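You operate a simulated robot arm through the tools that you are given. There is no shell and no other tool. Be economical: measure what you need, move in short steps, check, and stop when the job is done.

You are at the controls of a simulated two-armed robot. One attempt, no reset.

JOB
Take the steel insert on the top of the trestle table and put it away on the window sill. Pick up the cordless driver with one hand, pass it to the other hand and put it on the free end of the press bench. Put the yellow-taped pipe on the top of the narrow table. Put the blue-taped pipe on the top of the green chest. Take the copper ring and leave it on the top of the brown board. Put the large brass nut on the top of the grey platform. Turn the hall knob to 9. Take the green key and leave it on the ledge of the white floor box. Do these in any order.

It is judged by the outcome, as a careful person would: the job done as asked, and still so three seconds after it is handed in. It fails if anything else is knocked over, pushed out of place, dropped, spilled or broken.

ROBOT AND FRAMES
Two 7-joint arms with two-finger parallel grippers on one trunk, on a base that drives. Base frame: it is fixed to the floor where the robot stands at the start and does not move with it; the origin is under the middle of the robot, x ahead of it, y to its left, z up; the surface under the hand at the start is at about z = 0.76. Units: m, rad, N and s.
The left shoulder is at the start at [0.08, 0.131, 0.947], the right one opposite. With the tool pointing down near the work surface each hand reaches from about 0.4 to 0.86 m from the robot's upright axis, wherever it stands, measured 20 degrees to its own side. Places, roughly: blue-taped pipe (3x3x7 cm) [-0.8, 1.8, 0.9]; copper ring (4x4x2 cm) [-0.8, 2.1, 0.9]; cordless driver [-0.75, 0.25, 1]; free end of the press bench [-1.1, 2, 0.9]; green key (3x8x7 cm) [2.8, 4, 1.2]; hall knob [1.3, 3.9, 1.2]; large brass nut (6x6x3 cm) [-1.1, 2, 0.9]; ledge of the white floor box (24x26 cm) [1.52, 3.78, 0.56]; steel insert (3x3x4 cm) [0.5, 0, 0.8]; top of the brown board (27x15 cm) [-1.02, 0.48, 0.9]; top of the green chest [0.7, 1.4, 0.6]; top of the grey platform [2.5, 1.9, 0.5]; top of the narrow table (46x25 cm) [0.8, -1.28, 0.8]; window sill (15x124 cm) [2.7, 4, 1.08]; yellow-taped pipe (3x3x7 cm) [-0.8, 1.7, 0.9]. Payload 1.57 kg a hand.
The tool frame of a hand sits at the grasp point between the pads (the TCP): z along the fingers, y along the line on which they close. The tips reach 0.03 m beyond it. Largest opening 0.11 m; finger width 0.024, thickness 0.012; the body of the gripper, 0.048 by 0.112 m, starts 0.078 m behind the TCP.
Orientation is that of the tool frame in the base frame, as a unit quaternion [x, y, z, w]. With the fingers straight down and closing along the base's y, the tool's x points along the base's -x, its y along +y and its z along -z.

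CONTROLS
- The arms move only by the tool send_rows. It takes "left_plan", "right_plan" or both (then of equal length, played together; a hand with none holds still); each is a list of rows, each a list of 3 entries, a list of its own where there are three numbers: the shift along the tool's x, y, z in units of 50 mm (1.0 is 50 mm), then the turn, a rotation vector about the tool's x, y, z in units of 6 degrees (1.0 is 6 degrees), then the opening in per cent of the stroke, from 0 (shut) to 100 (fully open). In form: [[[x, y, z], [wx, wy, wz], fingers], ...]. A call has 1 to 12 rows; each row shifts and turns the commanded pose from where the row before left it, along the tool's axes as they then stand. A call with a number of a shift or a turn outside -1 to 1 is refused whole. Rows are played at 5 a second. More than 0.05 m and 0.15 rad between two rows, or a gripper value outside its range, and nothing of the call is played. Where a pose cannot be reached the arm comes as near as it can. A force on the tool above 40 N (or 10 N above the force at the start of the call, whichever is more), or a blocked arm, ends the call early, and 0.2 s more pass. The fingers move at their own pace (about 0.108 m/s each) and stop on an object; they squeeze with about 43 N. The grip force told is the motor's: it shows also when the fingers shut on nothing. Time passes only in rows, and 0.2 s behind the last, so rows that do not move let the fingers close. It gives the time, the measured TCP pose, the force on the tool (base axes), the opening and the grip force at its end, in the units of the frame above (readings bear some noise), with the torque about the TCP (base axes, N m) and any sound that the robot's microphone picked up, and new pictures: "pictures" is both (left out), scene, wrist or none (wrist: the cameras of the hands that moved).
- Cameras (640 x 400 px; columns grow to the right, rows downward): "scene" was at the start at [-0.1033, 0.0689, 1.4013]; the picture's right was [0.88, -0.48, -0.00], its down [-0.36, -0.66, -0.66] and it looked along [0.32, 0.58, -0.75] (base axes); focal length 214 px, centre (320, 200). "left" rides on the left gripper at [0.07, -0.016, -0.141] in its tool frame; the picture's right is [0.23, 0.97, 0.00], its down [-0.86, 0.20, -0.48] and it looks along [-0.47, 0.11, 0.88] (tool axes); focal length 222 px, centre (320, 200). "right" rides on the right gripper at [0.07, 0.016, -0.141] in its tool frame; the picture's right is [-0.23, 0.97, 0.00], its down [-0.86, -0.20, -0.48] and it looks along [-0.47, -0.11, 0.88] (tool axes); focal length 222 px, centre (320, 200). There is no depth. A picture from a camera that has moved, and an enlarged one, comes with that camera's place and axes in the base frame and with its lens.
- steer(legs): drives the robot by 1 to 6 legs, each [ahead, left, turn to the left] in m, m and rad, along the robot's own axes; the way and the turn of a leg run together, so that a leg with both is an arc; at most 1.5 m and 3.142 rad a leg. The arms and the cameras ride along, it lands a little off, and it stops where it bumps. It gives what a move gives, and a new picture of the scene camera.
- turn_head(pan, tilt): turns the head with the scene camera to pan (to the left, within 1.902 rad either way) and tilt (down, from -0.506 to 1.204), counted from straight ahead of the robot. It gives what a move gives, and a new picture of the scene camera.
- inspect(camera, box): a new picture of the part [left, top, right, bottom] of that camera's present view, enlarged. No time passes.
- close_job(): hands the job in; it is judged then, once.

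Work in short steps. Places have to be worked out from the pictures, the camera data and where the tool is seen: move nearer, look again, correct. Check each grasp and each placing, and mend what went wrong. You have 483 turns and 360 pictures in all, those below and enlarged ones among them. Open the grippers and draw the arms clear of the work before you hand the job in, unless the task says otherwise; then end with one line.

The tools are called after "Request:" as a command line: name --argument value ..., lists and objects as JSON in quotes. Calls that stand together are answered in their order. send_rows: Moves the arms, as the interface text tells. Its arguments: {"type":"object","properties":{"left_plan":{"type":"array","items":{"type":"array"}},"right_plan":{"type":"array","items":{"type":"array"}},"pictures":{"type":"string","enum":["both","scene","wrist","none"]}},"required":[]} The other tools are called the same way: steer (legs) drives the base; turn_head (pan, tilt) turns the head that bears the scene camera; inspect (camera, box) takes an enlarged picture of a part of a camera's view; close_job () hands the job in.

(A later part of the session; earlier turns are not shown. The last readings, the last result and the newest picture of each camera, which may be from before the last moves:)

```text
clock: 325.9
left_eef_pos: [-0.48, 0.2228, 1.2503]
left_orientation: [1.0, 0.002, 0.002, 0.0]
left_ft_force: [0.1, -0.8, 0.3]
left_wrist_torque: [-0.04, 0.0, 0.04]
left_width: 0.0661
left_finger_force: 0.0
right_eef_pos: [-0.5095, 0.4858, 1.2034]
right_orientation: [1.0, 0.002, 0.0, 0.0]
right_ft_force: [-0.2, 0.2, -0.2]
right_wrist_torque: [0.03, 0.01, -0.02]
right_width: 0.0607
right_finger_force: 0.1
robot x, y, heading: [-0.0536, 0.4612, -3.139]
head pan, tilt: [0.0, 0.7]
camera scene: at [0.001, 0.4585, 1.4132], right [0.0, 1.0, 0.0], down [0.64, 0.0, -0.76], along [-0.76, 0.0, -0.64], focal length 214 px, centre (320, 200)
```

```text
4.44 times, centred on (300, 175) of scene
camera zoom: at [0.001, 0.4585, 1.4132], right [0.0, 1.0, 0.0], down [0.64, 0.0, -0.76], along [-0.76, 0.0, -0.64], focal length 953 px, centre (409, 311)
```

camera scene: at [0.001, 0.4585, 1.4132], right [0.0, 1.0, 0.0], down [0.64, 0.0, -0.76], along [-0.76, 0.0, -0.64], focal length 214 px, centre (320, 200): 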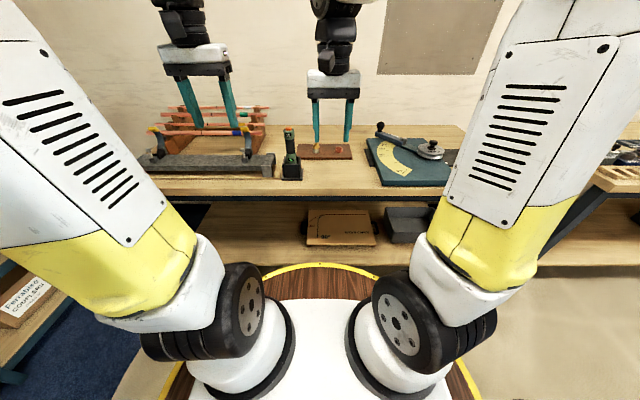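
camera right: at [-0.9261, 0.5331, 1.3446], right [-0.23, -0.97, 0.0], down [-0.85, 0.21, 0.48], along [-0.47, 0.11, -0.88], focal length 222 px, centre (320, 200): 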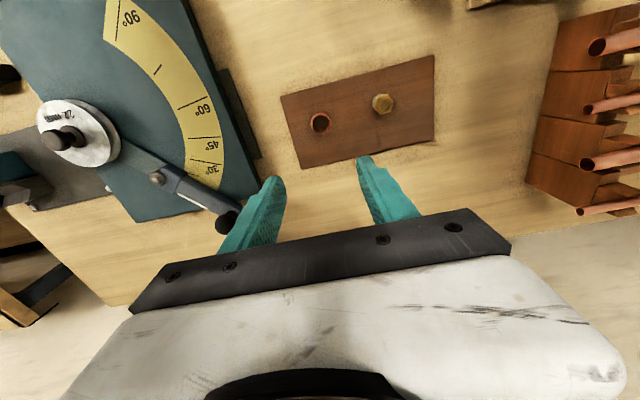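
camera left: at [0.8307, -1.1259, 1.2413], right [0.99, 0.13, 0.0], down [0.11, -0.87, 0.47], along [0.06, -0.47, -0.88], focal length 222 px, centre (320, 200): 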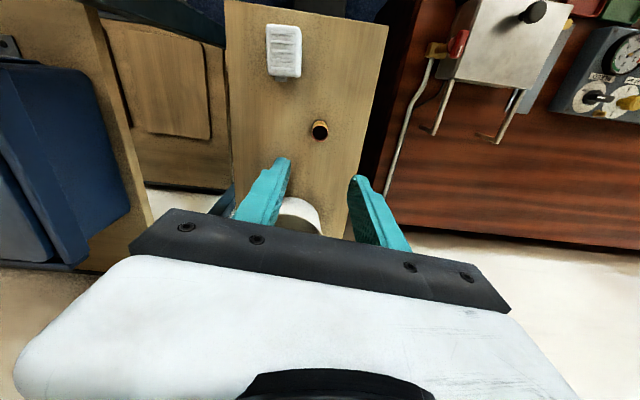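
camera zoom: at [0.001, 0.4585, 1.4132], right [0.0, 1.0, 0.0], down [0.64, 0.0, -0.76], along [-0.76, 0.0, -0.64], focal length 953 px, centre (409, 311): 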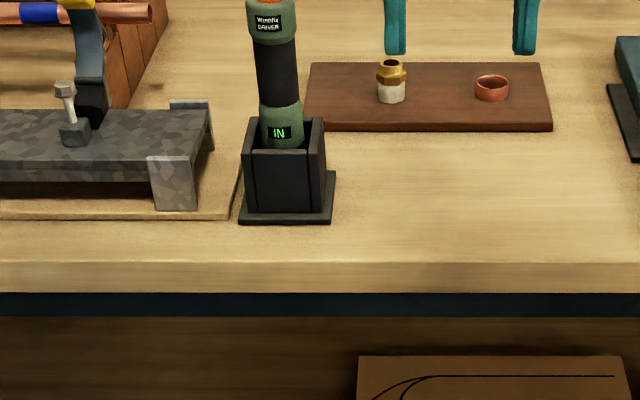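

Refined: driver axis ≈(−0.81, 0.337), black grip z 0.986–1.048. I bring the left hand forward in line with it, then pitch it up to horizontal.

Request:
send_rows --left_plan '[[[-1, 0, 0], [0, 0, 0], 70], [[-1, 0, 0], [0, 0, 0], 70], [[-1, 0, 0], [0, 0, 0], 70], [[-0.8, 0, 0], [0, 0, 0], 70], [[0, -1, 0], [0, 0, 0], 70], [[0, -1, 0], [0, 0, 0], 70], [[0, -0.28, 0], [0, 0, 0], 70]]' --right_plan '[[[0, -1, 0], [0, 0, 0], 60], [[0, -1, 0], [0, 0, 0], 60], [[0, -1, 0], [0, 0, 0], 60], [[0, 0, -1], [0, 0, 0], 60], [[0, 0, -1], [0, 0, 0], 60], [[0, 0, 0], [0, 0, 0], 60], [[0, 0, 0], [0, 0, 0], 60]]' --pictures "none"

Request:
send_rows --left_plan '[[[0, 0, 0.13], [0, -1, 0], 70], [[0.02, 0, 0.13], [0, -1, 0], 70], [[0.04, 0, 0.13], [0, -1, 0], 70], [[0.05, 0, 0.12], [0, -1, 0], 70], [[0.06, 0, 0.11], [0, -1, 0], 70], [[0.07, 0, 0.11], [0, -1, 0], 70], [[0.08, 0, 0.1], [0, -1, 0], 70], [[0.09, 0, 0.09], [0, -1, 0], 70], [[0.1, 0, 0.08], [0, -1, 0], 70], [[0.11, 0, 0.07], [0, -1, 0], 70], [[0.12, 0, 0.06], [0, -1, 0], 70], [[0.12, 0, 0.05], [0, -1, 0], 70]]' --pictures "none"

Request:
send_rows --left_plan '[[[0.13, 0, 0.04], [0, -1, 0], 70], [[0.13, 0, 0.02], [0, -1, 0], 70], [[0.13, 0, 0.01], [0, -1, 0], 70]]' --pictures "both"

```text
clock: 327.4
left_eef_pos: [-0.6695, 0.3383, 1.252]
left_orientation: [1.0, 0.003, 0.001, 0.0]
left_ft_force: [-0.6, 0.3, -0.3]
left_wrist_torque: [0.0, 0.01, 0.03]
left_width: 0.077
left_finger_force: 0.0
right_eef_pos: [-0.5084, 0.6348, 1.3025]
right_orientation: [1.0, 0.002, -0.001, 0.001]
right_ft_force: [0.1, 0.4, 0.5]
right_wrist_torque: [0.01, 0.01, 0.01]
right_width: 0.0659
right_finger_force: 0.1
robot x, y, heading: [-0.0514, 0.4575, -3.138]
head pan, tilt: [0.0, 0.7]
```

```text
clock: 330.1
left_eef_pos: [-0.6656, 0.3383, 1.1721]
left_orientation: [0.81, 0.001, -0.587, 0.0]
left_ft_force: [0.1, -0.2, -0.1]
left_wrist_torque: [0.0, -0.04, 0.01]
left_width: 0.077
left_finger_force: 0.1
right_eef_pos: [-0.5081, 0.6357, 1.3015]
right_orientation: [1.0, 0.002, -0.001, 0.0]
right_ft_force: [-0.5, -0.9, -0.7]
right_wrist_torque: [-0.01, 0.03, -0.03]
right_width: 0.0662
right_finger_force: 0.1
robot x, y, heading: [-0.0545, 0.457, -3.136]
head pan, tilt: [0.0, 0.7]
```

```text
clock: 330.9
left_eef_pos: [-0.6648, 0.3386, 1.1556]
left_orientation: [0.752, -0.002, -0.659, 0.001]
left_ft_force: [0.0, -0.1, 0.4]
left_wrist_torque: [0.0, 0.01, -0.04]
left_width: 0.0768
left_finger_force: 0.2
left hand out of reach, approached as far as the arm can: row 3
right_eef_pos: [-0.5096, 0.6358, 1.3009]
right_orientation: [1.0, 0.002, 0.0, 0.0]
right_ft_force: [-0.9, -0.6, -0.5]
right_wrist_torque: [0.05, 0.0, 0.01]
right_width: 0.066
right_finger_force: 0.0
robot x, y, heading: [-0.0499, 0.4579, -3.135]
head pan, tilt: [0.0, 0.7]
camera scene: at [0.0009, 0.4585, 1.4132], right [0.0, 1.0, 0.0], down [0.64, 0.0, -0.76], along [-0.76, 0.0, -0.64], focal length 214 px, centre (320, 200)
camera left: at [-0.5168, 0.3555, 1.1065], right [0.03, -0.97, -0.22], down [0.36, -0.2, 0.91], along [-0.93, -0.11, 0.35], focal length 222 px, centre (320, 200)
```

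scene: 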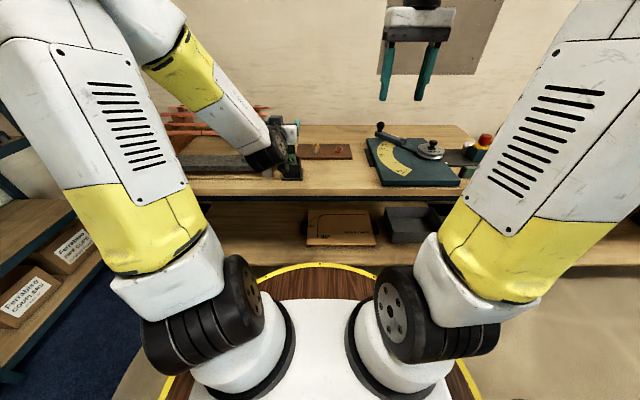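
left: 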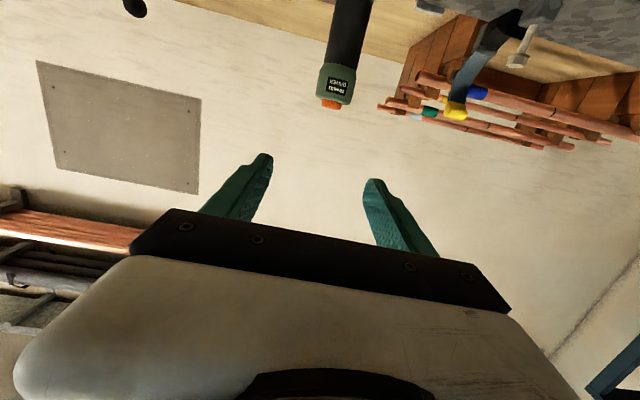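

The driver's axis is at y≈0.336, top z≈1.09. I lower the hand to z≈1.01, finishing the pitch.

Request:
send_rows --left_plan '[[[0.95, 0, 0.13], [0, 0, 0], 70], [[0.95, 0, 0.13], [0, 0, 0], 70], [[0.95, 0, 0.12], [0, -0.6, 0], 70], [[0, 0, 0], [0, -0.65, 0], 70]]' --pictures "both"

```text
clock: 331.9
left_eef_pos: [-0.6569, 0.3509, 1.1029]
left_orientation: [0.743, -0.001, -0.669, 0.003]
left_ft_force: [0.0, 0.3, -0.6]
left_wrist_torque: [0.02, 0.0, -0.03]
left_width: 0.0768
left_finger_force: 0.1
left hand out of reach, approached as far as the arm can: row 2, 3, 4
right_eef_pos: [-0.5082, 0.6342, 1.3017]
right_orientation: [1.0, 0.002, -0.001, 0.0]
right_ft_force: [-0.5, 0.4, -0.9]
right_wrist_torque: [0.02, -0.01, -0.02]
right_width: 0.066
right_finger_force: 0.1
robot x, y, heading: [-0.0502, 0.4599, -3.134]
head pan, tilt: [0.0, 0.7]
camera scene: at [0.0009, 0.4584, 1.4132], right [0.0, 1.0, 0.0], down [0.64, 0.0, -0.76], along [-0.76, 0.0, -0.64], focal length 214 px, centre (320, 200)
camera left: at [-0.5101, 0.3669, 1.049], right [0.03, -0.97, -0.22], down [0.39, -0.19, 0.9], along [-0.92, -0.11, 0.37], focal length 222 px, centre (320, 200)
```

scene: 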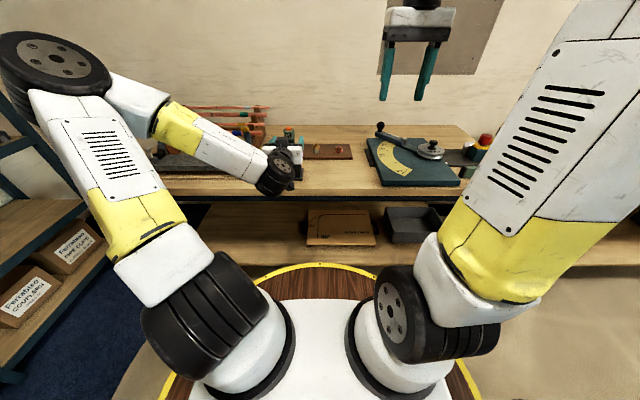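
left: 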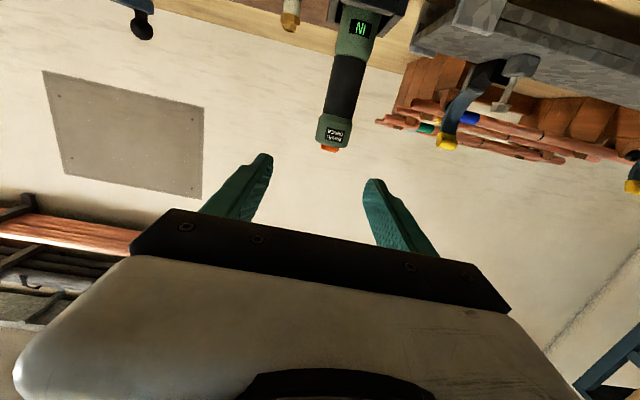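

Horizontal that low is out of reach. I use a ~45° downward tilt instead: rotate back first.

Request:
send_rows --left_plan '[[[-0.3, 0, 0], [0, 1, 0], 70], [[-0.3, 0, 0], [0, 1, 0], 70], [[-0.3, 0, 0], [0, 1, 0], 70], [[-0.3, 0, 0], [0, 1, 0], 70], [[-0.3, 0, 0], [0, 1, 0], 70], [[0, 0, 0], [0, 1, 0], 70], [[0, 0, 0], [0, 1, 0], 70]]' --pictures "both"

```text
clock: 333.4
left_eef_pos: [-0.6816, 0.3503, 1.1737]
left_orientation: [0.934, 0.0, -0.358, 0.003]
left_ft_force: [0.7, -0.4, 0.6]
left_wrist_torque: [0.0, 0.01, -0.01]
left_width: 0.077
left_finger_force: 0.1
right_eef_pos: [-0.509, 0.6333, 1.3027]
right_orientation: [1.0, 0.002, -0.001, 0.0]
right_ft_force: [0.3, -0.2, 0.9]
right_wrist_torque: [0.03, -0.02, 0.03]
right_width: 0.0659
right_finger_force: 0.1
robot x, y, heading: [-0.049, 0.4626, -3.141]
head pan, tilt: [0.0, 0.7]
camera scene: at [0.001, 0.4586, 1.4132], right [0.0, 1.0, 0.0], down [0.64, 0.0, -0.76], along [-0.76, 0.0, -0.64], focal length 214 px, centre (320, 200)
camera left: at [-0.5357, 0.3679, 1.2319], right [0.17, -0.97, -0.15], down [-0.31, -0.2, 0.93], along [-0.93, -0.11, -0.34], focal length 222 px, centre (320, 200)
```

scene: 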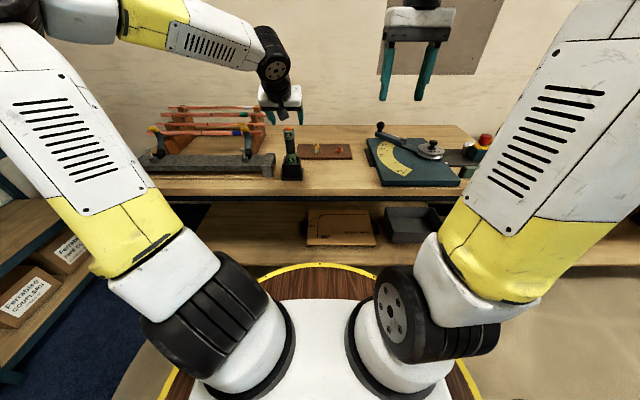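
left: 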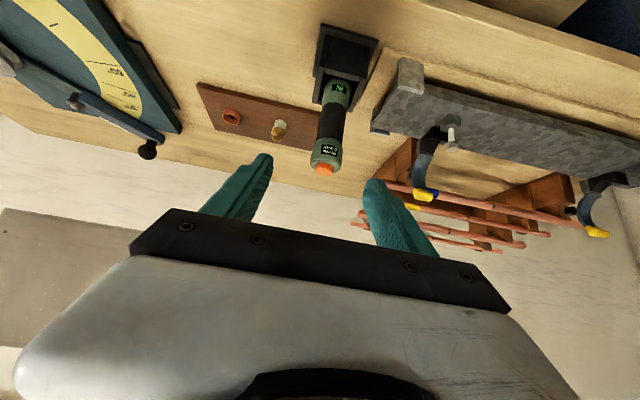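

At 42° tilt the driver is straight ahead of the fingers. I advance 15 cm along the fingers and check.

Request:
send_rows --left_plan '[[[0.16, 0.26, 0], [0, 0, 0], 70], [[0, 0, 1], [0, 0, 0], 70], [[0, 0, 1], [0, 0, 0], 70], [[0, 0, 1], [0, 0, 0], 70]]' --pictures "both"

```text
clock: 334.4
left_eef_pos: [-0.7765, 0.3351, 1.054]
left_orientation: [0.934, 0.0, -0.358, 0.003]
left_ft_force: [0.9, -0.4, 0.6]
left_wrist_torque: [0.02, -0.02, 0.03]
left_width: 0.077
left_finger_force: 0.1
right_eef_pos: [-0.5074, 0.6342, 1.301]
right_orientation: [1.0, 0.002, -0.001, 0.0]
right_ft_force: [0.3, 0.0, 1.0]
right_wrist_torque: [0.0, 0.03, 0.01]
right_width: 0.066
right_finger_force: 0.1
robot x, y, heading: [-0.0592, 0.4583, -3.136]
head pan, tilt: [0.0, 0.7]
camera scene: at [0.0014, 0.4586, 1.4132], right [0.0, 1.0, 0.0], down [0.64, 0.0, -0.77], along [-0.77, 0.0, -0.64], focal length 214 px, centre (320, 200)
camera left: at [-0.6306, 0.353, 1.1122], right [0.17, -0.97, -0.15], down [-0.31, -0.19, 0.93], along [-0.93, -0.11, -0.34], focal length 222 px, centre (320, 200)
```

scene: 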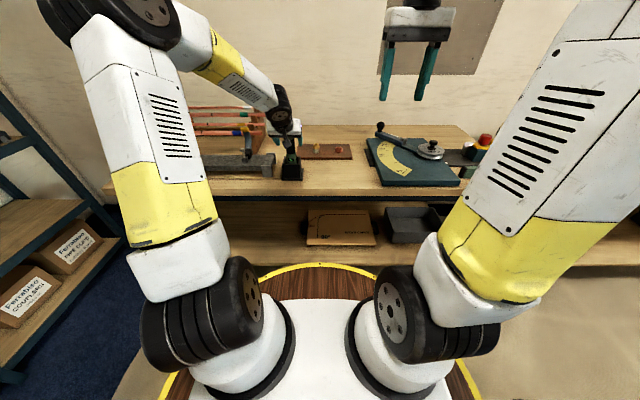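
left: 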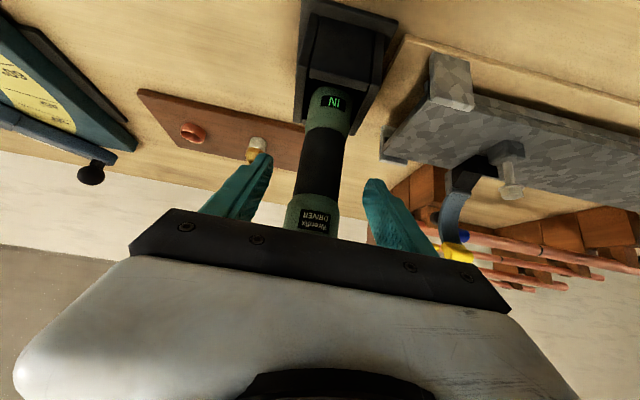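

Aligned. I advance the last 5 cm and close.

Request:
send_rows --left_plan '[[[0, 0, 0.5], [0, 0, 0], 70], [[0, 0, 0.5], [0, 0, 0], 70], [[0, 0, 0], [0, 0, 0], 0], [[0, 0, 0], [0, 0, 0], 0], [[0, 0, 0], [0, 0, 0], 0]]' --pictures "wrist"

```text
clock: 335.6
left_eef_pos: [-0.8109, 0.3354, 1.0172]
left_orientation: [0.933, 0.0, -0.359, 0.003]
left_ft_force: [-0.6, 2.4, 0.6]
left_wrist_torque: [0.2, 0.16, -0.03]
left_width: 0.037
left_finger_force: 42.7
right_eef_pos: [-0.5081, 0.6344, 1.3016]
right_orientation: [1.0, 0.002, -0.001, 0.0]
right_ft_force: [0.5, 0.2, 0.7]
right_wrist_torque: [-0.01, 0.0, -0.01]
right_width: 0.0661
right_finger_force: 0.0
robot x, y, heading: [-0.0531, 0.4598, -3.133]
head pan, tilt: [0.0, 0.7]
camera left: at [-0.6645, 0.3535, 1.0761], right [0.17, -0.97, -0.15], down [-0.31, -0.2, 0.93], along [-0.93, -0.11, -0.34], focal length 222 px, centre (320, 200)
```

left: 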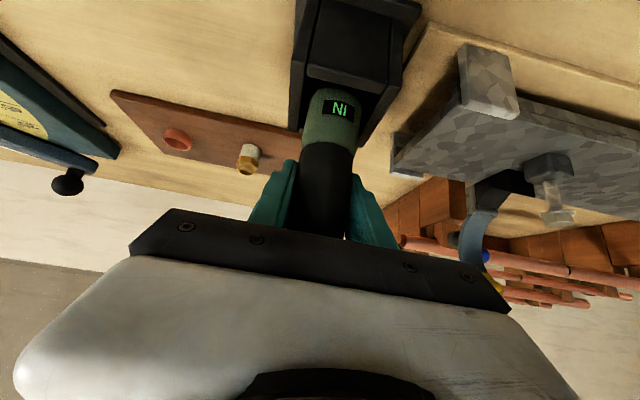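

Gripped (37 mm). I lift it straight up out of the holder.

Request:
send_rows --left_plan '[[[-0.2, 0, -0.223], [0, 0, 0], 0], [[-0.33, 0, -0.37], [0, 0, 0], 0], [[-0.66, 0, -0.743], [0, 0, 0], 0], [[-0.66, 0, -0.743], [0, 0, 0], 0], [[-0.66, 0, -0.743], [0, 0, 0], 0]]' --pictures "both"

```text
clock: 336.9
left_eef_pos: [-0.8072, 0.3347, 1.2053]
left_orientation: [0.934, -0.001, -0.358, 0.002]
left_ft_force: [-1.3, -0.5, -6.3]
left_wrist_torque: [0.0, 0.03, -0.05]
left_width: 0.0368
left_finger_force: 42.9
right_eef_pos: [-0.509, 0.6357, 1.3004]
right_orientation: [1.0, 0.001, 0.0, 0.001]
right_ft_force: [-0.4, -0.3, 0.3]
right_wrist_torque: [-0.01, 0.0, -0.01]
right_width: 0.0662
right_finger_force: 0.0
robot x, y, heading: [-0.0567, 0.4626, -3.139]
head pan, tilt: [0.0, 0.7]
camera scene: at [0.0005, 0.4585, 1.4132], right [0.0, 1.0, 0.0], down [0.64, 0.0, -0.76], along [-0.76, 0.0, -0.64], focal length 214 px, centre (320, 200)
camera left: at [-0.662, 0.352, 1.2649], right [0.17, -0.97, -0.15], down [-0.32, -0.19, 0.93], along [-0.93, -0.11, -0.34], focal length 222 px, centre (320, 200)
```

scene: 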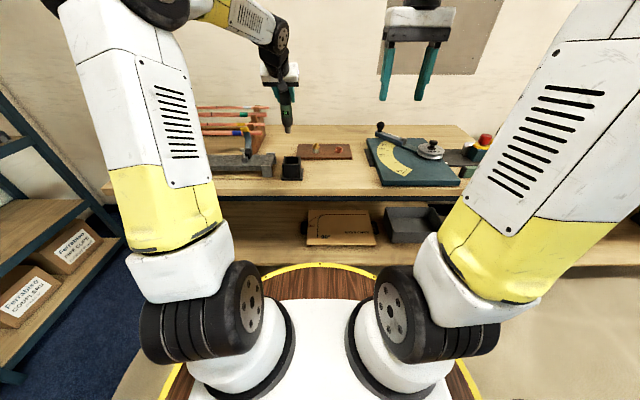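
left: 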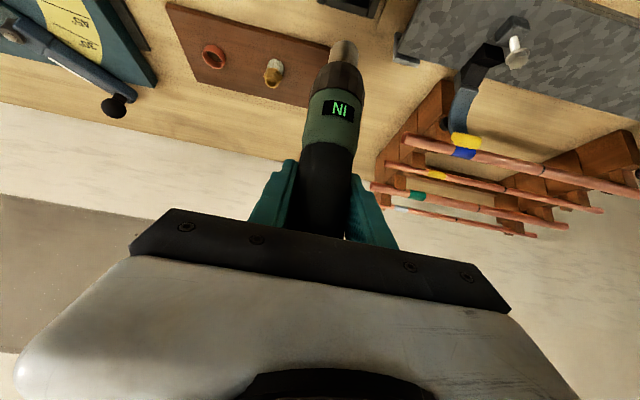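

It is free, and its lower end is a tapered chuck, so it must be laid down. I inspect its length.

Request:
inspect --camera "scene" --box '[250, 60, 330, 140]'

Request:
inspect --camera "left" --box '[240, 30, 400, 250]'

```text
5.00 times, centred on (290, 100) of scene
camera zoom: at [0.0005, 0.4585, 1.4132], right [0.0, 1.0, 0.0], down [0.64, 0.0, -0.76], along [-0.76, 0.0, -0.64], focal length 1072 px, centre (470, 700)
```

zoom: 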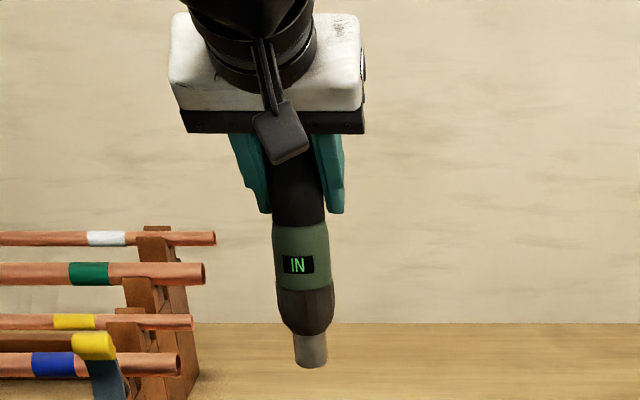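

```text
1.82 times, centred on (320, 140) of left
camera zoom: at [-0.662, 0.352, 1.2649], right [0.17, -0.97, -0.15], down [-0.32, -0.19, 0.93], along [-0.93, -0.11, -0.34], focal length 404 px, centre (320, 309)
```

zoom: 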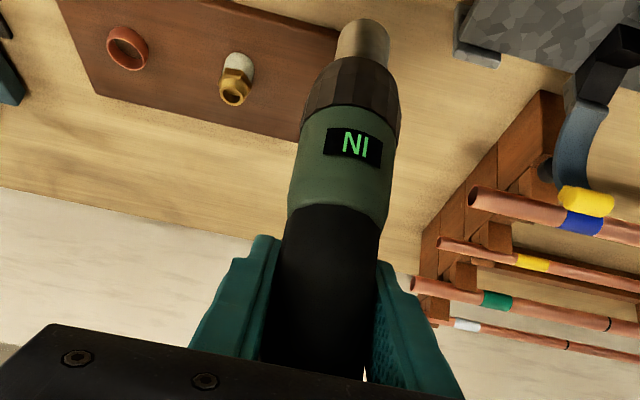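

Driver: cap +7.8 cm above my grip, chuck tip 13 cm below; balance near the grip. For the hand-over I roll the left hand 90° about the forward axis so the driver lies level, chuck to the right. First half now.

Request:
send_rows --left_plan '[[[-0.3, 0, -0.33], [0.743, 0, -0.669], 0], [[-0.3, 0, -0.33], [0.743, 0, -0.669], 0], [[0, 0, 0], [0.743, 0, -0.669], 0], [[0, 0, 0], [0.743, 0, -0.669], 0], [[0, 0, 0], [0.743, 0, -0.669], 0], [[0, 0, 0], [0.743, 0, -0.669], 0], [[0, 0, 0], [0.743, 0, -0.669], 0], [[0, 0, 0], [0.743, 0, -0.669], 0]]' --pictures "scene"

```text
clock: 338.6
left_eef_pos: [-0.8089, 0.3339, 1.2519]
left_orientation: [0.853, 0.145, -0.329, -0.377]
left_ft_force: [1.1, 0.2, -4.9]
left_wrist_torque: [-0.15, 0.03, 0.01]
left_width: 0.0372
left_finger_force: 43.1
right_eef_pos: [-0.5082, 0.6355, 1.3009]
right_orientation: [1.0, 0.002, 0.0, 0.0]
right_ft_force: [0.4, 0.4, 0.2]
right_wrist_torque: [0.0, -0.01, 0.0]
right_width: 0.0659
right_finger_force: 0.0
robot x, y, heading: [-0.0507, 0.4603, -3.135]
head pan, tilt: [0.0, 0.7]
camera scene: at [0.0008, 0.4588, 1.4132], right [0.0, 1.0, 0.0], down [0.64, 0.0, -0.76], along [-0.76, 0.0, -0.64], focal length 214 px, centre (320, 200)
```

scene: 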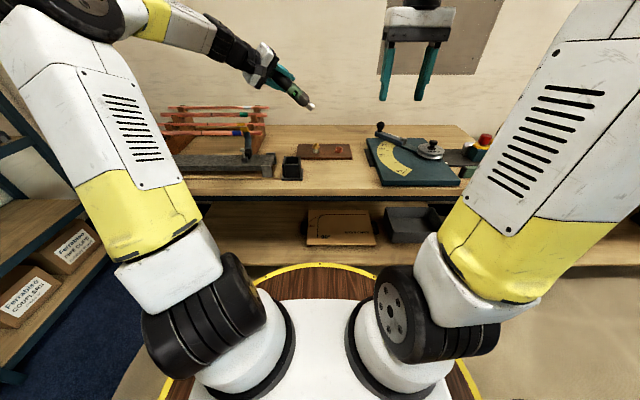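

The roll works as expected. I complete the remaining 42°.

Request:
send_rows --left_plan '[[[0, 0, 0], [0.743, 0, -0.669], 0], [[0, 0, 0], [0.743, 0, -0.669], 0], [[0, 0, 0], [0.743, 0, -0.669], 0], [[0, 0, 0], [0.743, 0, -0.669], 0], [[0, 0, 0], [0.743, 0, -0.669], 0], [[0, 0, 0], [0.743, 0, -0.669], 0], [[0, 0, 0], [0.743, 0, -0.669], 0]]' --pictures "both"

```text
clock: 340.2
left_eef_pos: [-0.8088, 0.3342, 1.2526]
left_orientation: [0.662, 0.253, -0.255, -0.658]
left_ft_force: [0.4, -0.1, -6.2]
left_wrist_torque: [-0.2, 0.03, 0.01]
left_width: 0.0367
left_finger_force: 43.1
right_eef_pos: [-0.5089, 0.6349, 1.3015]
right_orientation: [1.0, 0.003, 0.0, 0.0]
right_ft_force: [0.1, 0.3, -0.1]
right_wrist_torque: [-0.02, -0.02, -0.01]
right_width: 0.0662
right_finger_force: 0.0
robot x, y, heading: [-0.0518, 0.4574, -3.134]
head pan, tilt: [0.0, 0.7]
camera scene: at [0.0008, 0.4587, 1.4132], right [0.0, 1.0, 0.0], down [0.64, 0.0, -0.76], along [-0.76, 0.0, -0.64], focal length 214 px, centre (320, 200)
camera left: at [-0.6634, 0.2771, 1.2685], right [0.17, 0.15, -0.97], down [-0.31, -0.93, -0.19], along [-0.93, 0.34, -0.11], focal length 222 px, centre (320, 200)
```

scene: 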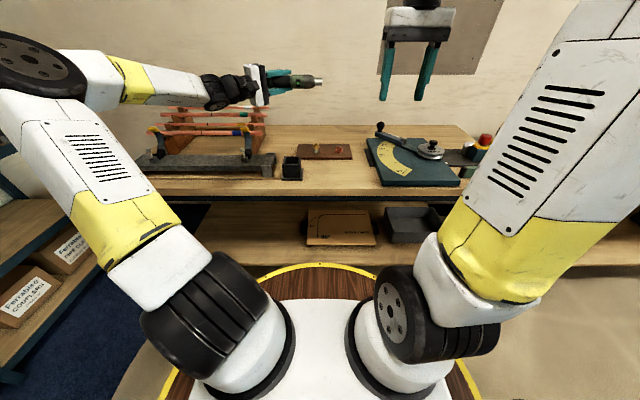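
left: 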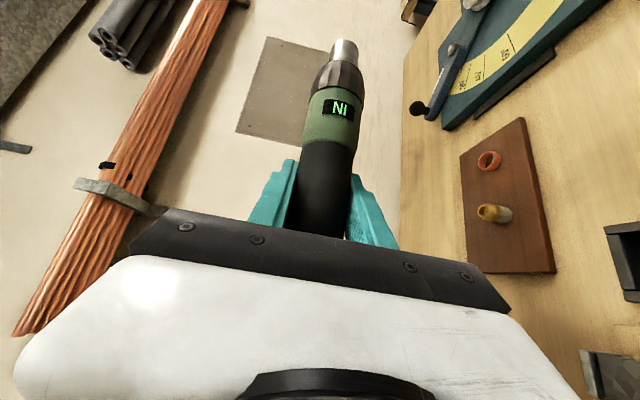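

The driver is level, chuck to the right, balance 3 cm right of the grip. I bring it nearer the robot's middle so the right hand can come from above.

Request:
send_rows --left_plan '[[[0.89, 0.2, -0.13], [0, 0, 0], 0], [[0.89, 0.2, -0.13], [0, 0, 0], 0], [[0.89, 0.2, -0.13], [0, 0, 0], 0], [[0.89, 0.2, -0.13], [0, 0, 0], 0]]' --right_plan '[[[0, -0.5, 0], [0, 0, -1], 90], [[0, 0, 0], [0, 0, -1], 90], [[0, 0, 0], [0, 0, -1], 90], [[0, 0, 0], [0, 0, -1], 90]]' --pictures "scene"

```text
clock: 341.2
left_eef_pos: [-0.6599, 0.4339, 1.2084]
left_orientation: [0.662, 0.253, -0.255, -0.658]
left_ft_force: [-1.1, -1.2, -6.4]
left_wrist_torque: [-0.2, 0.06, -0.07]
left_width: 0.0372
left_finger_force: 43.2
right_eef_pos: [-0.5093, 0.6604, 1.3034]
right_orientation: [0.978, 0.209, 0.0, -0.002]
right_ft_force: [0.1, -0.3, -0.6]
right_wrist_torque: [0.04, -0.03, -0.03]
right_width: 0.0989
right_finger_force: 0.0
robot x, y, heading: [-0.0517, 0.459, -3.136]
head pan, tilt: [0.0, 0.7]
camera scene: at [0.0005, 0.4581, 1.4132], right [0.0, 1.0, 0.0], down [0.64, 0.0, -0.76], along [-0.76, 0.0, -0.64], focal length 214 px, centre (320, 200)
```

scene: 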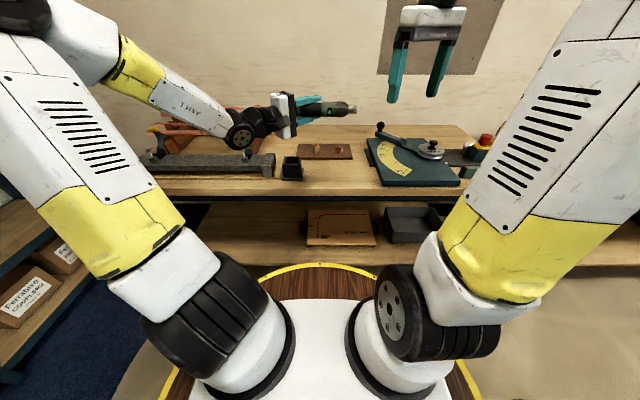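

I lower the driver a little more and finish turning the right hand 90°.

Request:
send_rows --left_plan '[[[0, 0.6, 0], [0, 0, 0], 0], [[0, 0.6, 0], [0, 0, 0], 0], [[0, 0, 0], [0, 0, 0], 0], [[0, 0, 0], [0, 0, 0], 0], [[0, 0, 0], [0, 0, 0], 0], [[0, 0, 0], [0, 0, 0], 0], [[0, 0, 0], [0, 0, 0], 0], [[0, 0, 0], [0, 0, 0], 0], [[0, 0, 0], [0, 0, 0], 0], [[0, 0, 0], [0, 0, 0], 0], [[0, 0, 0], [0, 0, 0], 0]]' --right_plan '[[[0, 0, 0], [0, 0, -1], 90], [[0, 0, 0], [0, 0, -1], 90], [[0, 0, 0], [0, 0, -1], 90], [[0, 0, 0], [0, 0, -1], 90], [[0, 0, 0], [0, 0, -1], 90], [[0, 0, 0], [0, 0, -1], 90], [[0, 0, 0], [0, 0, -1], 90], [[0, 0, 0], [0, 0, -1], 90], [[0, 0, 0], [0, 0, -1], 90], [[0, 0, 0], [0, 0, -1], 90], [[0, 0, 0], [0, 0, -1], 90]]' --pictures "both"

```text
clock: 343.6
left_eef_pos: [-0.6597, 0.4338, 1.1509]
left_orientation: [0.662, 0.252, -0.254, -0.658]
left_ft_force: [-0.2, 0.5, -5.9]
left_wrist_torque: [-0.19, 0.02, 0.0]
left_width: 0.037
left_finger_force: 43.3
right_eef_pos: [-0.5094, 0.6601, 1.3039]
right_orientation: [0.705, 0.709, 0.0, 0.0]
right_ft_force: [-0.4, 0.1, -0.1]
right_wrist_torque: [0.04, 0.04, 0.01]
right_width: 0.0988
right_finger_force: 0.1
robot x, y, heading: [-0.0505, 0.4591, -3.139]
head pan, tilt: [0.0, 0.7]
camera scene: at [0.0008, 0.4586, 1.4132], right [0.0, 1.0, 0.0], down [0.64, 0.0, -0.76], along [-0.76, 0.0, -0.64], focal length 214 px, centre (320, 200)
camera right: at [-0.4932, 0.7284, 1.4437], right [0.98, -0.22, 0.0], down [-0.19, -0.86, 0.48], along [-0.11, -0.47, -0.88], focal length 222 px, centre (320, 200)
camera left: at [-0.5138, 0.3755, 1.1675], right [0.17, 0.15, -0.97], down [-0.31, -0.93, -0.19], along [-0.93, 0.34, -0.11], focal length 222 px, centre (320, 200)
```

scene: 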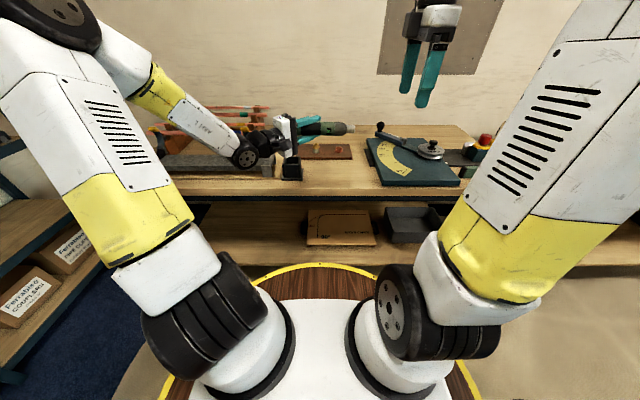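
right: 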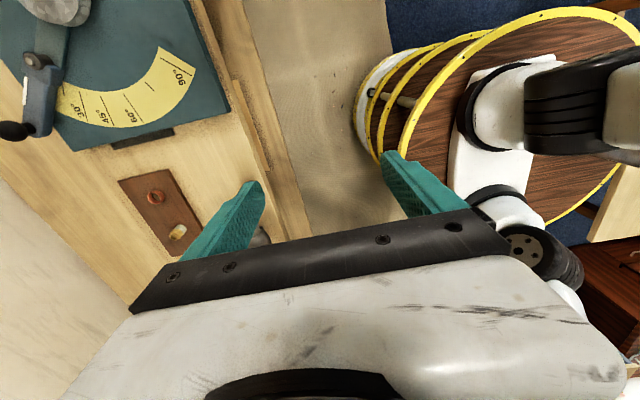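
left: 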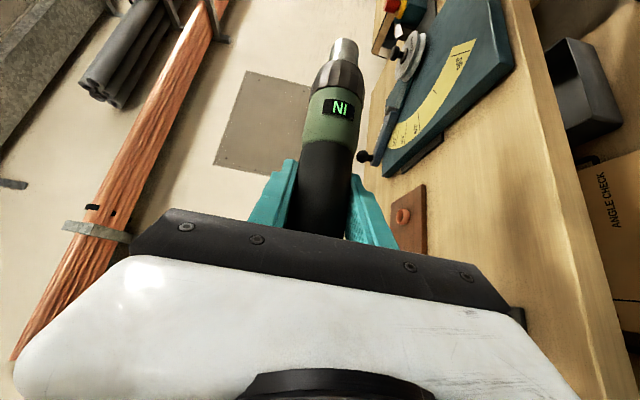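

Now the right hand moves over the driver's green section, target (−0.66, 0.492).

Request:
send_rows --right_plan '[[[-0.7, -0.7, 0], [0, 0, 0], 90], [[-0.7, -0.7, 0], [0, 0, 0], 90], [[-0.7, -0.7, 0], [0, 0, 0], 90], [[-0.7, -0.7, 0], [0, 0, 0], 90], [[-0.56, -0.2, 0.4], [0, 0, 0], 90]]' --pictures "both"

```text
clock: 344.9
left_eef_pos: [-0.6596, 0.432, 1.1511]
left_orientation: [0.662, 0.252, -0.255, -0.658]
left_ft_force: [0.5, 0.3, -5.1]
left_wrist_torque: [-0.24, 0.06, -0.01]
left_width: 0.0368
left_finger_force: 42.5
right_eef_pos: [-0.6608, 0.4903, 1.2839]
right_orientation: [0.706, 0.708, 0.0, -0.001]
right_ft_force: [0.2, 0.1, 0.4]
right_wrist_torque: [-0.04, 0.04, 0.0]
right_width: 0.099
right_finger_force: 0.1
robot x, y, heading: [-0.0501, 0.4575, -3.135]
head pan, tilt: [0.0, 0.7]
camera scene: at [0.0008, 0.4588, 1.4132], right [0.0, 1.0, 0.0], down [0.64, 0.0, -0.76], along [-0.76, 0.0, -0.64], focal length 214 px, centre (320, 200)
camera right: at [-0.6437, 0.5582, 1.4244], right [0.97, -0.22, 0.0], down [-0.2, -0.86, 0.48], along [-0.11, -0.47, -0.88], focal length 222 px, centre (320, 200)
```

scene: 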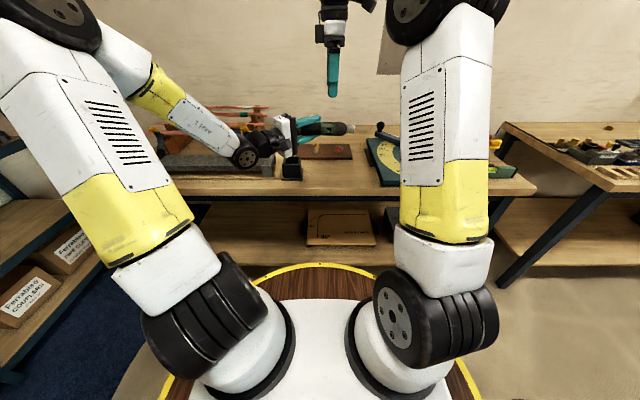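
right: 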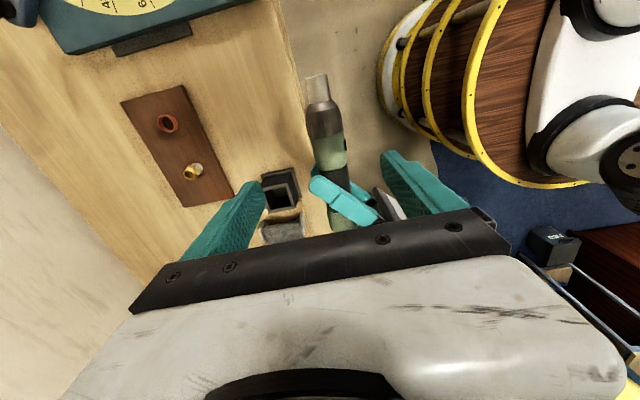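

The driver's axis is 1 cm toward the robot from my line. I correct, then descend over the green section and close.

Request:
send_rows --right_plan '[[[-0.06, 0.22, 0], [0, 0, 0], 78], [[0, 0, 0.9], [0, 0, 0], 78], [[0, 0, 0.9], [0, 0, 0], 78]]' --pictures "wrist"

```text
clock: 345.6
left_eef_pos: [-0.6596, 0.4333, 1.1507]
left_orientation: [0.662, 0.251, -0.254, -0.659]
left_ft_force: [0.4, -1.2, -5.3]
left_wrist_torque: [-0.21, 0.09, 0.01]
left_width: 0.037
left_finger_force: 43.0
right_eef_pos: [-0.648, 0.4885, 1.1937]
right_orientation: [0.706, 0.708, -0.001, -0.001]
right_ft_force: [0.8, -1.1, 0.8]
right_wrist_torque: [0.02, 0.05, -0.03]
right_width: 0.086
right_finger_force: 0.2
robot x, y, heading: [-0.0499, 0.46, -3.137]
head pan, tilt: [0.0, 0.7]
camera right: at [-0.6318, 0.5563, 1.3351], right [0.97, -0.22, 0.0], down [-0.2, -0.86, 0.48], along [-0.11, -0.47, -0.88], focal length 222 px, centre (320, 200)
```

right: 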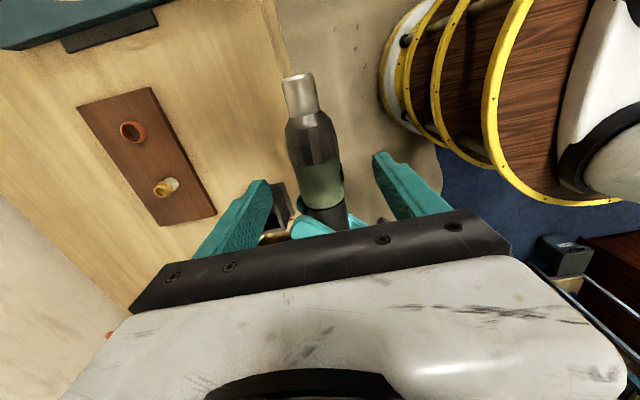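

Centred on the axis; I shift 6 mm toward the green section, descend the last 4 cm and close.

Request:
send_rows --right_plan '[[[-0.12, 0, 0.4], [0, 0, 0], 70], [[0, 0, 0.44], [0, 0, 0], 65], [[0, 0, 0], [0, 0, 0], 0], [[0, 0, 0], [0, 0, 0], 0], [[0, 0, 0], [0, 0, 0], 0]]' --pictures "both"

```text
clock: 346.9
left_eef_pos: [-0.6594, 0.4341, 1.1498]
left_orientation: [0.662, 0.252, -0.254, -0.658]
left_ft_force: [14.0, 0.3, -0.1]
left_wrist_torque: [-0.18, -0.03, 0.36]
left_width: 0.0368
left_finger_force: 43.1
right_eef_pos: [-0.65, 0.4837, 1.153]
right_orientation: [0.707, 0.707, -0.001, 0.0]
right_ft_force: [-14.6, 0.8, -0.3]
right_wrist_torque: [0.23, 0.08, -1.12]
right_width: 0.0423
right_finger_force: 43.0
robot x, y, heading: [-0.0491, 0.4566, -3.133]
head pan, tilt: [0.0, 0.7]
camera scene: at [0.0007, 0.4586, 1.4132], right [0.0, 1.0, 0.0], down [0.64, 0.0, -0.76], along [-0.76, 0.0, -0.64], focal length 214 px, centre (320, 200)
camera right: at [-0.6327, 0.552, 1.2931], right [0.97, -0.23, 0.0], down [-0.2, -0.86, 0.48], along [-0.11, -0.47, -0.88], focal length 222 px, centre (320, 200)
```

scene: 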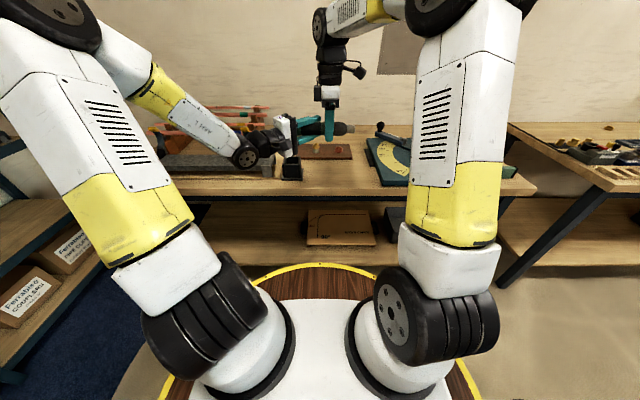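
right: 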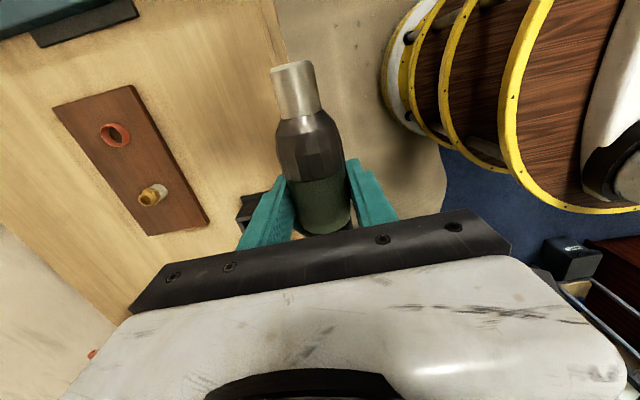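

Right hand holds it (42 mm). The left hand opens and backs out along its own axis.

Request:
send_rows --left_plan '[[[0, 0, 0], [0, 0, 0], 55], [[0, 0, 0], [0, 0, 0], 55], [[0, 0, 0], [0, 0, 0], 55], [[0, 0, -0.6], [0, 0, 0], 55], [[0, 0, -1], [0, 0, 0], 55], [[0, 0, -1], [0, 0, 0], 55]]' --pictures "both"

```text
clock: 348.2
left_eef_pos: [-0.5736, 0.3368, 1.1528]
left_orientation: [0.663, 0.254, -0.253, -0.658]
left_ft_force: [0.3, 0.3, -0.6]
left_wrist_torque: [0.02, -0.04, -0.04]
left_width: 0.0605
left_finger_force: 0.1
right_eef_pos: [-0.6498, 0.4835, 1.1521]
right_orientation: [0.705, 0.709, 0.0, 0.0]
right_ft_force: [-1.2, -0.5, -0.3]
right_wrist_torque: [0.03, 0.0, -0.16]
right_width: 0.0418
right_finger_force: 43.0
robot x, y, heading: [-0.0549, 0.4538, -3.137]
head pan, tilt: [0.0, 0.7]
camera scene: at [0.0004, 0.4587, 1.4132], right [0.0, 1.0, 0.0], down [0.64, 0.0, -0.76], along [-0.76, 0.0, -0.64], focal length 214 px, centre (320, 200)
camera left: at [-0.4279, 0.2793, 1.1702], right [0.17, 0.15, -0.97], down [-0.32, -0.93, -0.19], along [-0.93, 0.34, -0.11], focal length 222 px, centre (320, 200)
```

scene: 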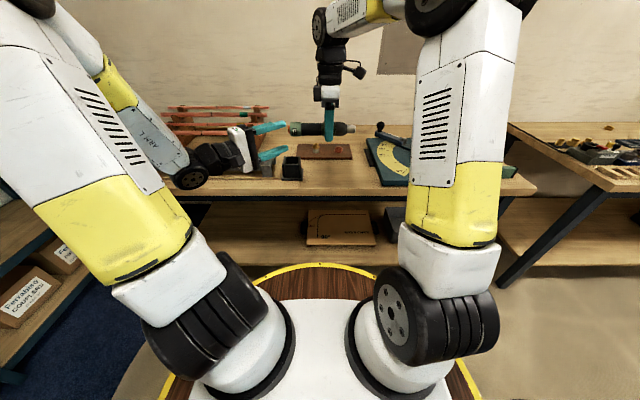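
left: 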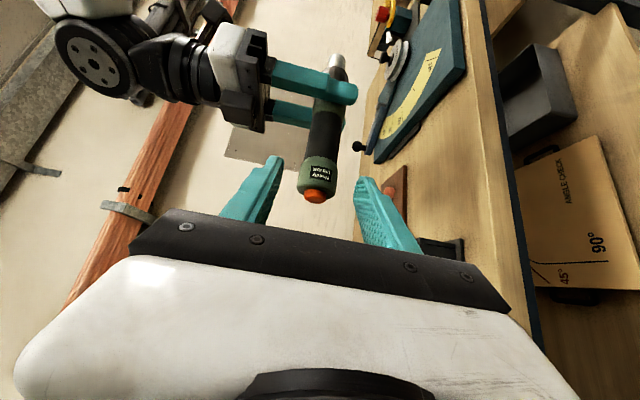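

The driver is passed; its cap still lies between the left fingers, so I back the left hand further out.

Request:
send_rows --left_plan '[[[0, 0, -1], [0, 0, 0], 55], [[0, 0, -1], [0, 0, 0], 55]]' --pictures "both"

```text
clock: 348.9
left_eef_pos: [-0.5055, 0.2638, 1.1544]
left_orientation: [0.662, 0.253, -0.254, -0.658]
left_ft_force: [0.2, 0.4, -0.6]
left_wrist_torque: [-0.01, -0.02, -0.01]
left_width: 0.0608
left_finger_force: 0.1
right_eef_pos: [-0.6484, 0.4843, 1.153]
right_orientation: [0.706, 0.709, 0.0, 0.001]
right_ft_force: [-0.4, 0.4, 0.2]
right_wrist_torque: [0.04, -0.05, 0.14]
right_width: 0.0417
right_finger_force: 42.7
robot x, y, heading: [-0.0499, 0.4572, -3.133]
head pan, tilt: [0.0, 0.7]
camera scene: at [0.0005, 0.4588, 1.4132], right [0.0, 1.0, 0.0], down [0.64, 0.0, -0.76], along [-0.76, 0.0, -0.64], focal length 214 px, centre (320, 200)
camera left: at [-0.3602, 0.2065, 1.1709], right [0.17, 0.15, -0.97], down [-0.32, -0.93, -0.19], along [-0.93, 0.34, -0.11], focal length 222 px, centre (320, 200)
```

scene: 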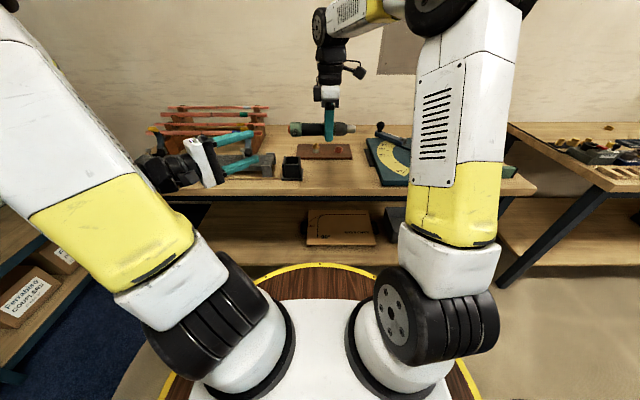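
left: 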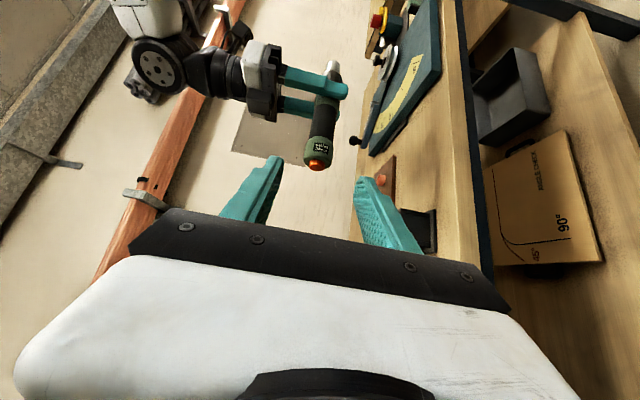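

The right hand carries the driver level. I return the left hand to its fingers-down posture.

Request:
send_rows --left_plan '[[[0, -0.2, 0], [-0.743, 0, 0.669], 55], [[0, 0, 0], [-0.743, 0, 0.669], 55], [[0, 0, 0], [-0.743, 0, 0.669], 55], [[0, 0, 0], [-0.743, 0, 0.669], 55], [[0, 0, 0], [-0.743, 0, 0.669], 55], [[0, 0, 0], [-0.743, 0, 0.669], 55], [[0, 0, 0], [-0.743, 0, 0.669], 55], [[0, 0, 0], [-0.743, 0, 0.669], 55], [[0, 0, 0], [-0.743, 0, 0.669], 55], [[0, 0, 0], [-0.743, 0, 0.669], 55], [[0, 0, 0], [-0.743, 0, 0.669], 55], [[0, 0, 0], [-0.743, 0, 0.669], 55]]' --pictures "none"

Request:
send_rows --left_plan '[[[0, 0, 0], [-0.743, 0, 0.669], 55], [[0, 0, 0], [-0.743, 0, 0.669], 55], [[0, 0, 0], [-0.743, 0, 0.669], 55], [[0, 0, -0.3], [0, 1, 0], 55], [[0, 0, -0.3], [0, 1, 0], 55], [[0, 0, -0.3], [0, 1, 0], 55], [[0, 0, -0.3], [0, 1, 0], 55], [[0, 0, -0.3], [0, 1, 0], 55], [[0, 0, -0.3], [0, 1, 0], 55], [[0, 0, 0], [0, 1, 0], 55]]' --pictures "scene"

```text
clock: 351.4
left_eef_pos: [-0.5052, 0.2635, 1.1615]
left_orientation: [0.922, 0.056, -0.356, -0.143]
left_ft_force: [-0.1, -0.2, 0.1]
left_wrist_torque: [0.02, -0.03, 0.0]
left_width: 0.0603
left_finger_force: 0.2
right_eef_pos: [-0.6489, 0.4836, 1.1525]
right_orientation: [0.706, 0.708, 0.0, 0.0]
right_ft_force: [0.1, 0.3, -0.7]
right_wrist_torque: [0.04, -0.02, 0.01]
right_width: 0.0416
right_finger_force: 43.0
robot x, y, heading: [-0.052, 0.459, -3.139]
head pan, tilt: [0.0, 0.7]
```

```text
clock: 353.6
left_eef_pos: [-0.4646, 0.2633, 1.2426]
left_orientation: [1.0, 0.001, 0.0, 0.002]
left_ft_force: [-0.5, 0.0, 0.5]
left_wrist_torque: [-0.01, 0.06, 0.0]
left_width: 0.0605
left_finger_force: 0.0
right_eef_pos: [-0.6483, 0.4834, 1.1527]
right_orientation: [0.706, 0.708, 0.0, 0.0]
right_ft_force: [0.3, 0.7, 0.7]
right_wrist_torque: [0.06, 0.06, 0.02]
right_width: 0.0419
right_finger_force: 43.4
robot x, y, heading: [-0.0535, 0.461, -3.139]
head pan, tilt: [0.0, 0.7]
camera scene: at [0.001, 0.4587, 1.4132], right [0.0, 1.0, 0.0], down [0.64, 0.0, -0.76], along [-0.76, 0.0, -0.64], focal length 214 px, centre (320, 200)
```

scene: 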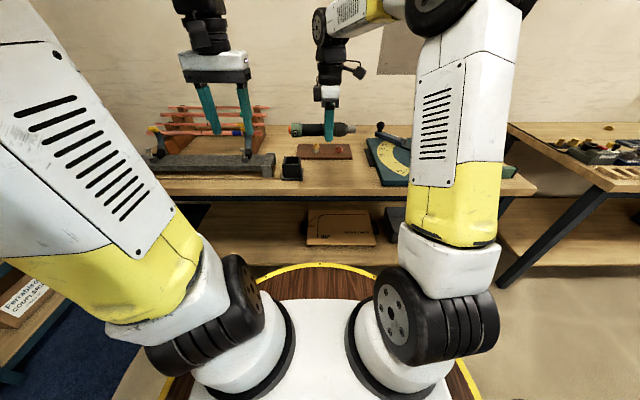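

I drive north to the press bench with it.

Request:
steer --legs '[[0, -1.46, 0], [0.32, 0, 0]]'

Request:
turn_head --pan 0.1 --tilt 0.75

Request:
inspect --camera "scene" --box '[220, 90, 420, 215]'

```text
clock: 362.6
left_eef_pos: [-0.8021, 1.6933, 1.2415]
left_orientation: [1.0, 0.009, -0.001, 0.003]
left_ft_force: [-0.7, 0.5, 0.0]
left_wrist_torque: [0.0, 0.02, -0.03]
left_width: 0.0606
left_finger_force: 0.0
right_eef_pos: [-0.9889, 1.9096, 1.1531]
right_orientation: [0.7, 0.714, 0.0, 0.0]
right_ft_force: [0.0, -0.4, -0.1]
right_wrist_torque: [0.05, 0.01, -0.03]
right_width: 0.0416
right_finger_force: 43.2
robot x, y, heading: [-0.3916, 1.8974, -3.12]
head pan, tilt: [0.0, 0.7]
camera scene: at [-0.3397, 1.8964, 1.4132], right [-0.02, 1.0, 0.0], down [0.64, 0.01, -0.76], along [-0.76, -0.02, -0.64], focal length 214 px, centre (320, 200)
```

scene: 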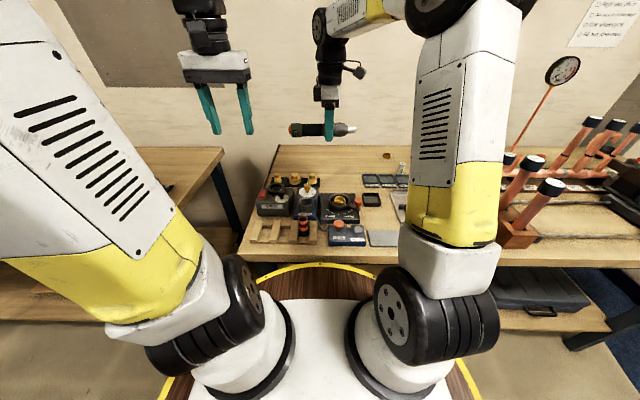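

```text
clock: 363.2
left_eef_pos: [-0.8016, 1.6927, 1.2412]
left_orientation: [1.0, 0.01, 0.0, 0.003]
left_ft_force: [-0.4, -0.5, -0.6]
left_wrist_torque: [0.0, 0.03, 0.01]
left_width: 0.0604
left_finger_force: 0.1
right_eef_pos: [-0.9897, 1.9105, 1.1524]
right_orientation: [0.699, 0.715, 0.001, 0.0]
right_ft_force: [-0.7, -0.2, 0.3]
right_wrist_torque: [0.07, 0.02, -0.03]
right_width: 0.0418
right_finger_force: 42.8
robot x, y, heading: [-0.3939, 1.8934, -3.122]
head pan, tilt: [0.099, 0.75]
camera scene: at [-0.3372, 1.8883, 1.409], right [-0.12, 0.99, 0.0], down [0.68, 0.08, -0.73], along [-0.73, -0.09, -0.68], focal length 214 px, centre (320, 200)
```

scene: 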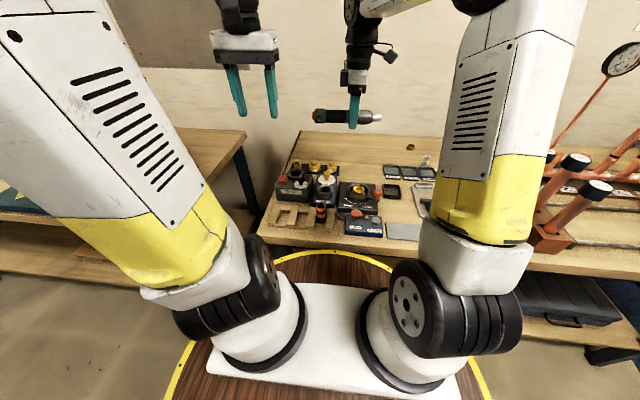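

```text
3.20 times, centred on (320, 152) of scene
camera zoom: at [-0.3372, 1.8883, 1.409], right [-0.12, 0.99, 0.0], down [0.68, 0.08, -0.73], along [-0.73, -0.09, -0.68], focal length 686 px, centre (320, 352)
```

zoom: 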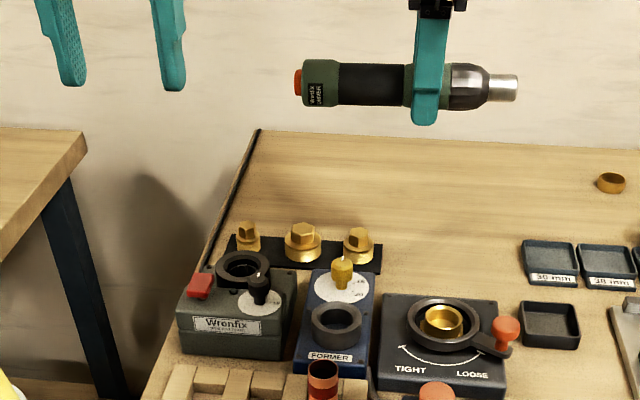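

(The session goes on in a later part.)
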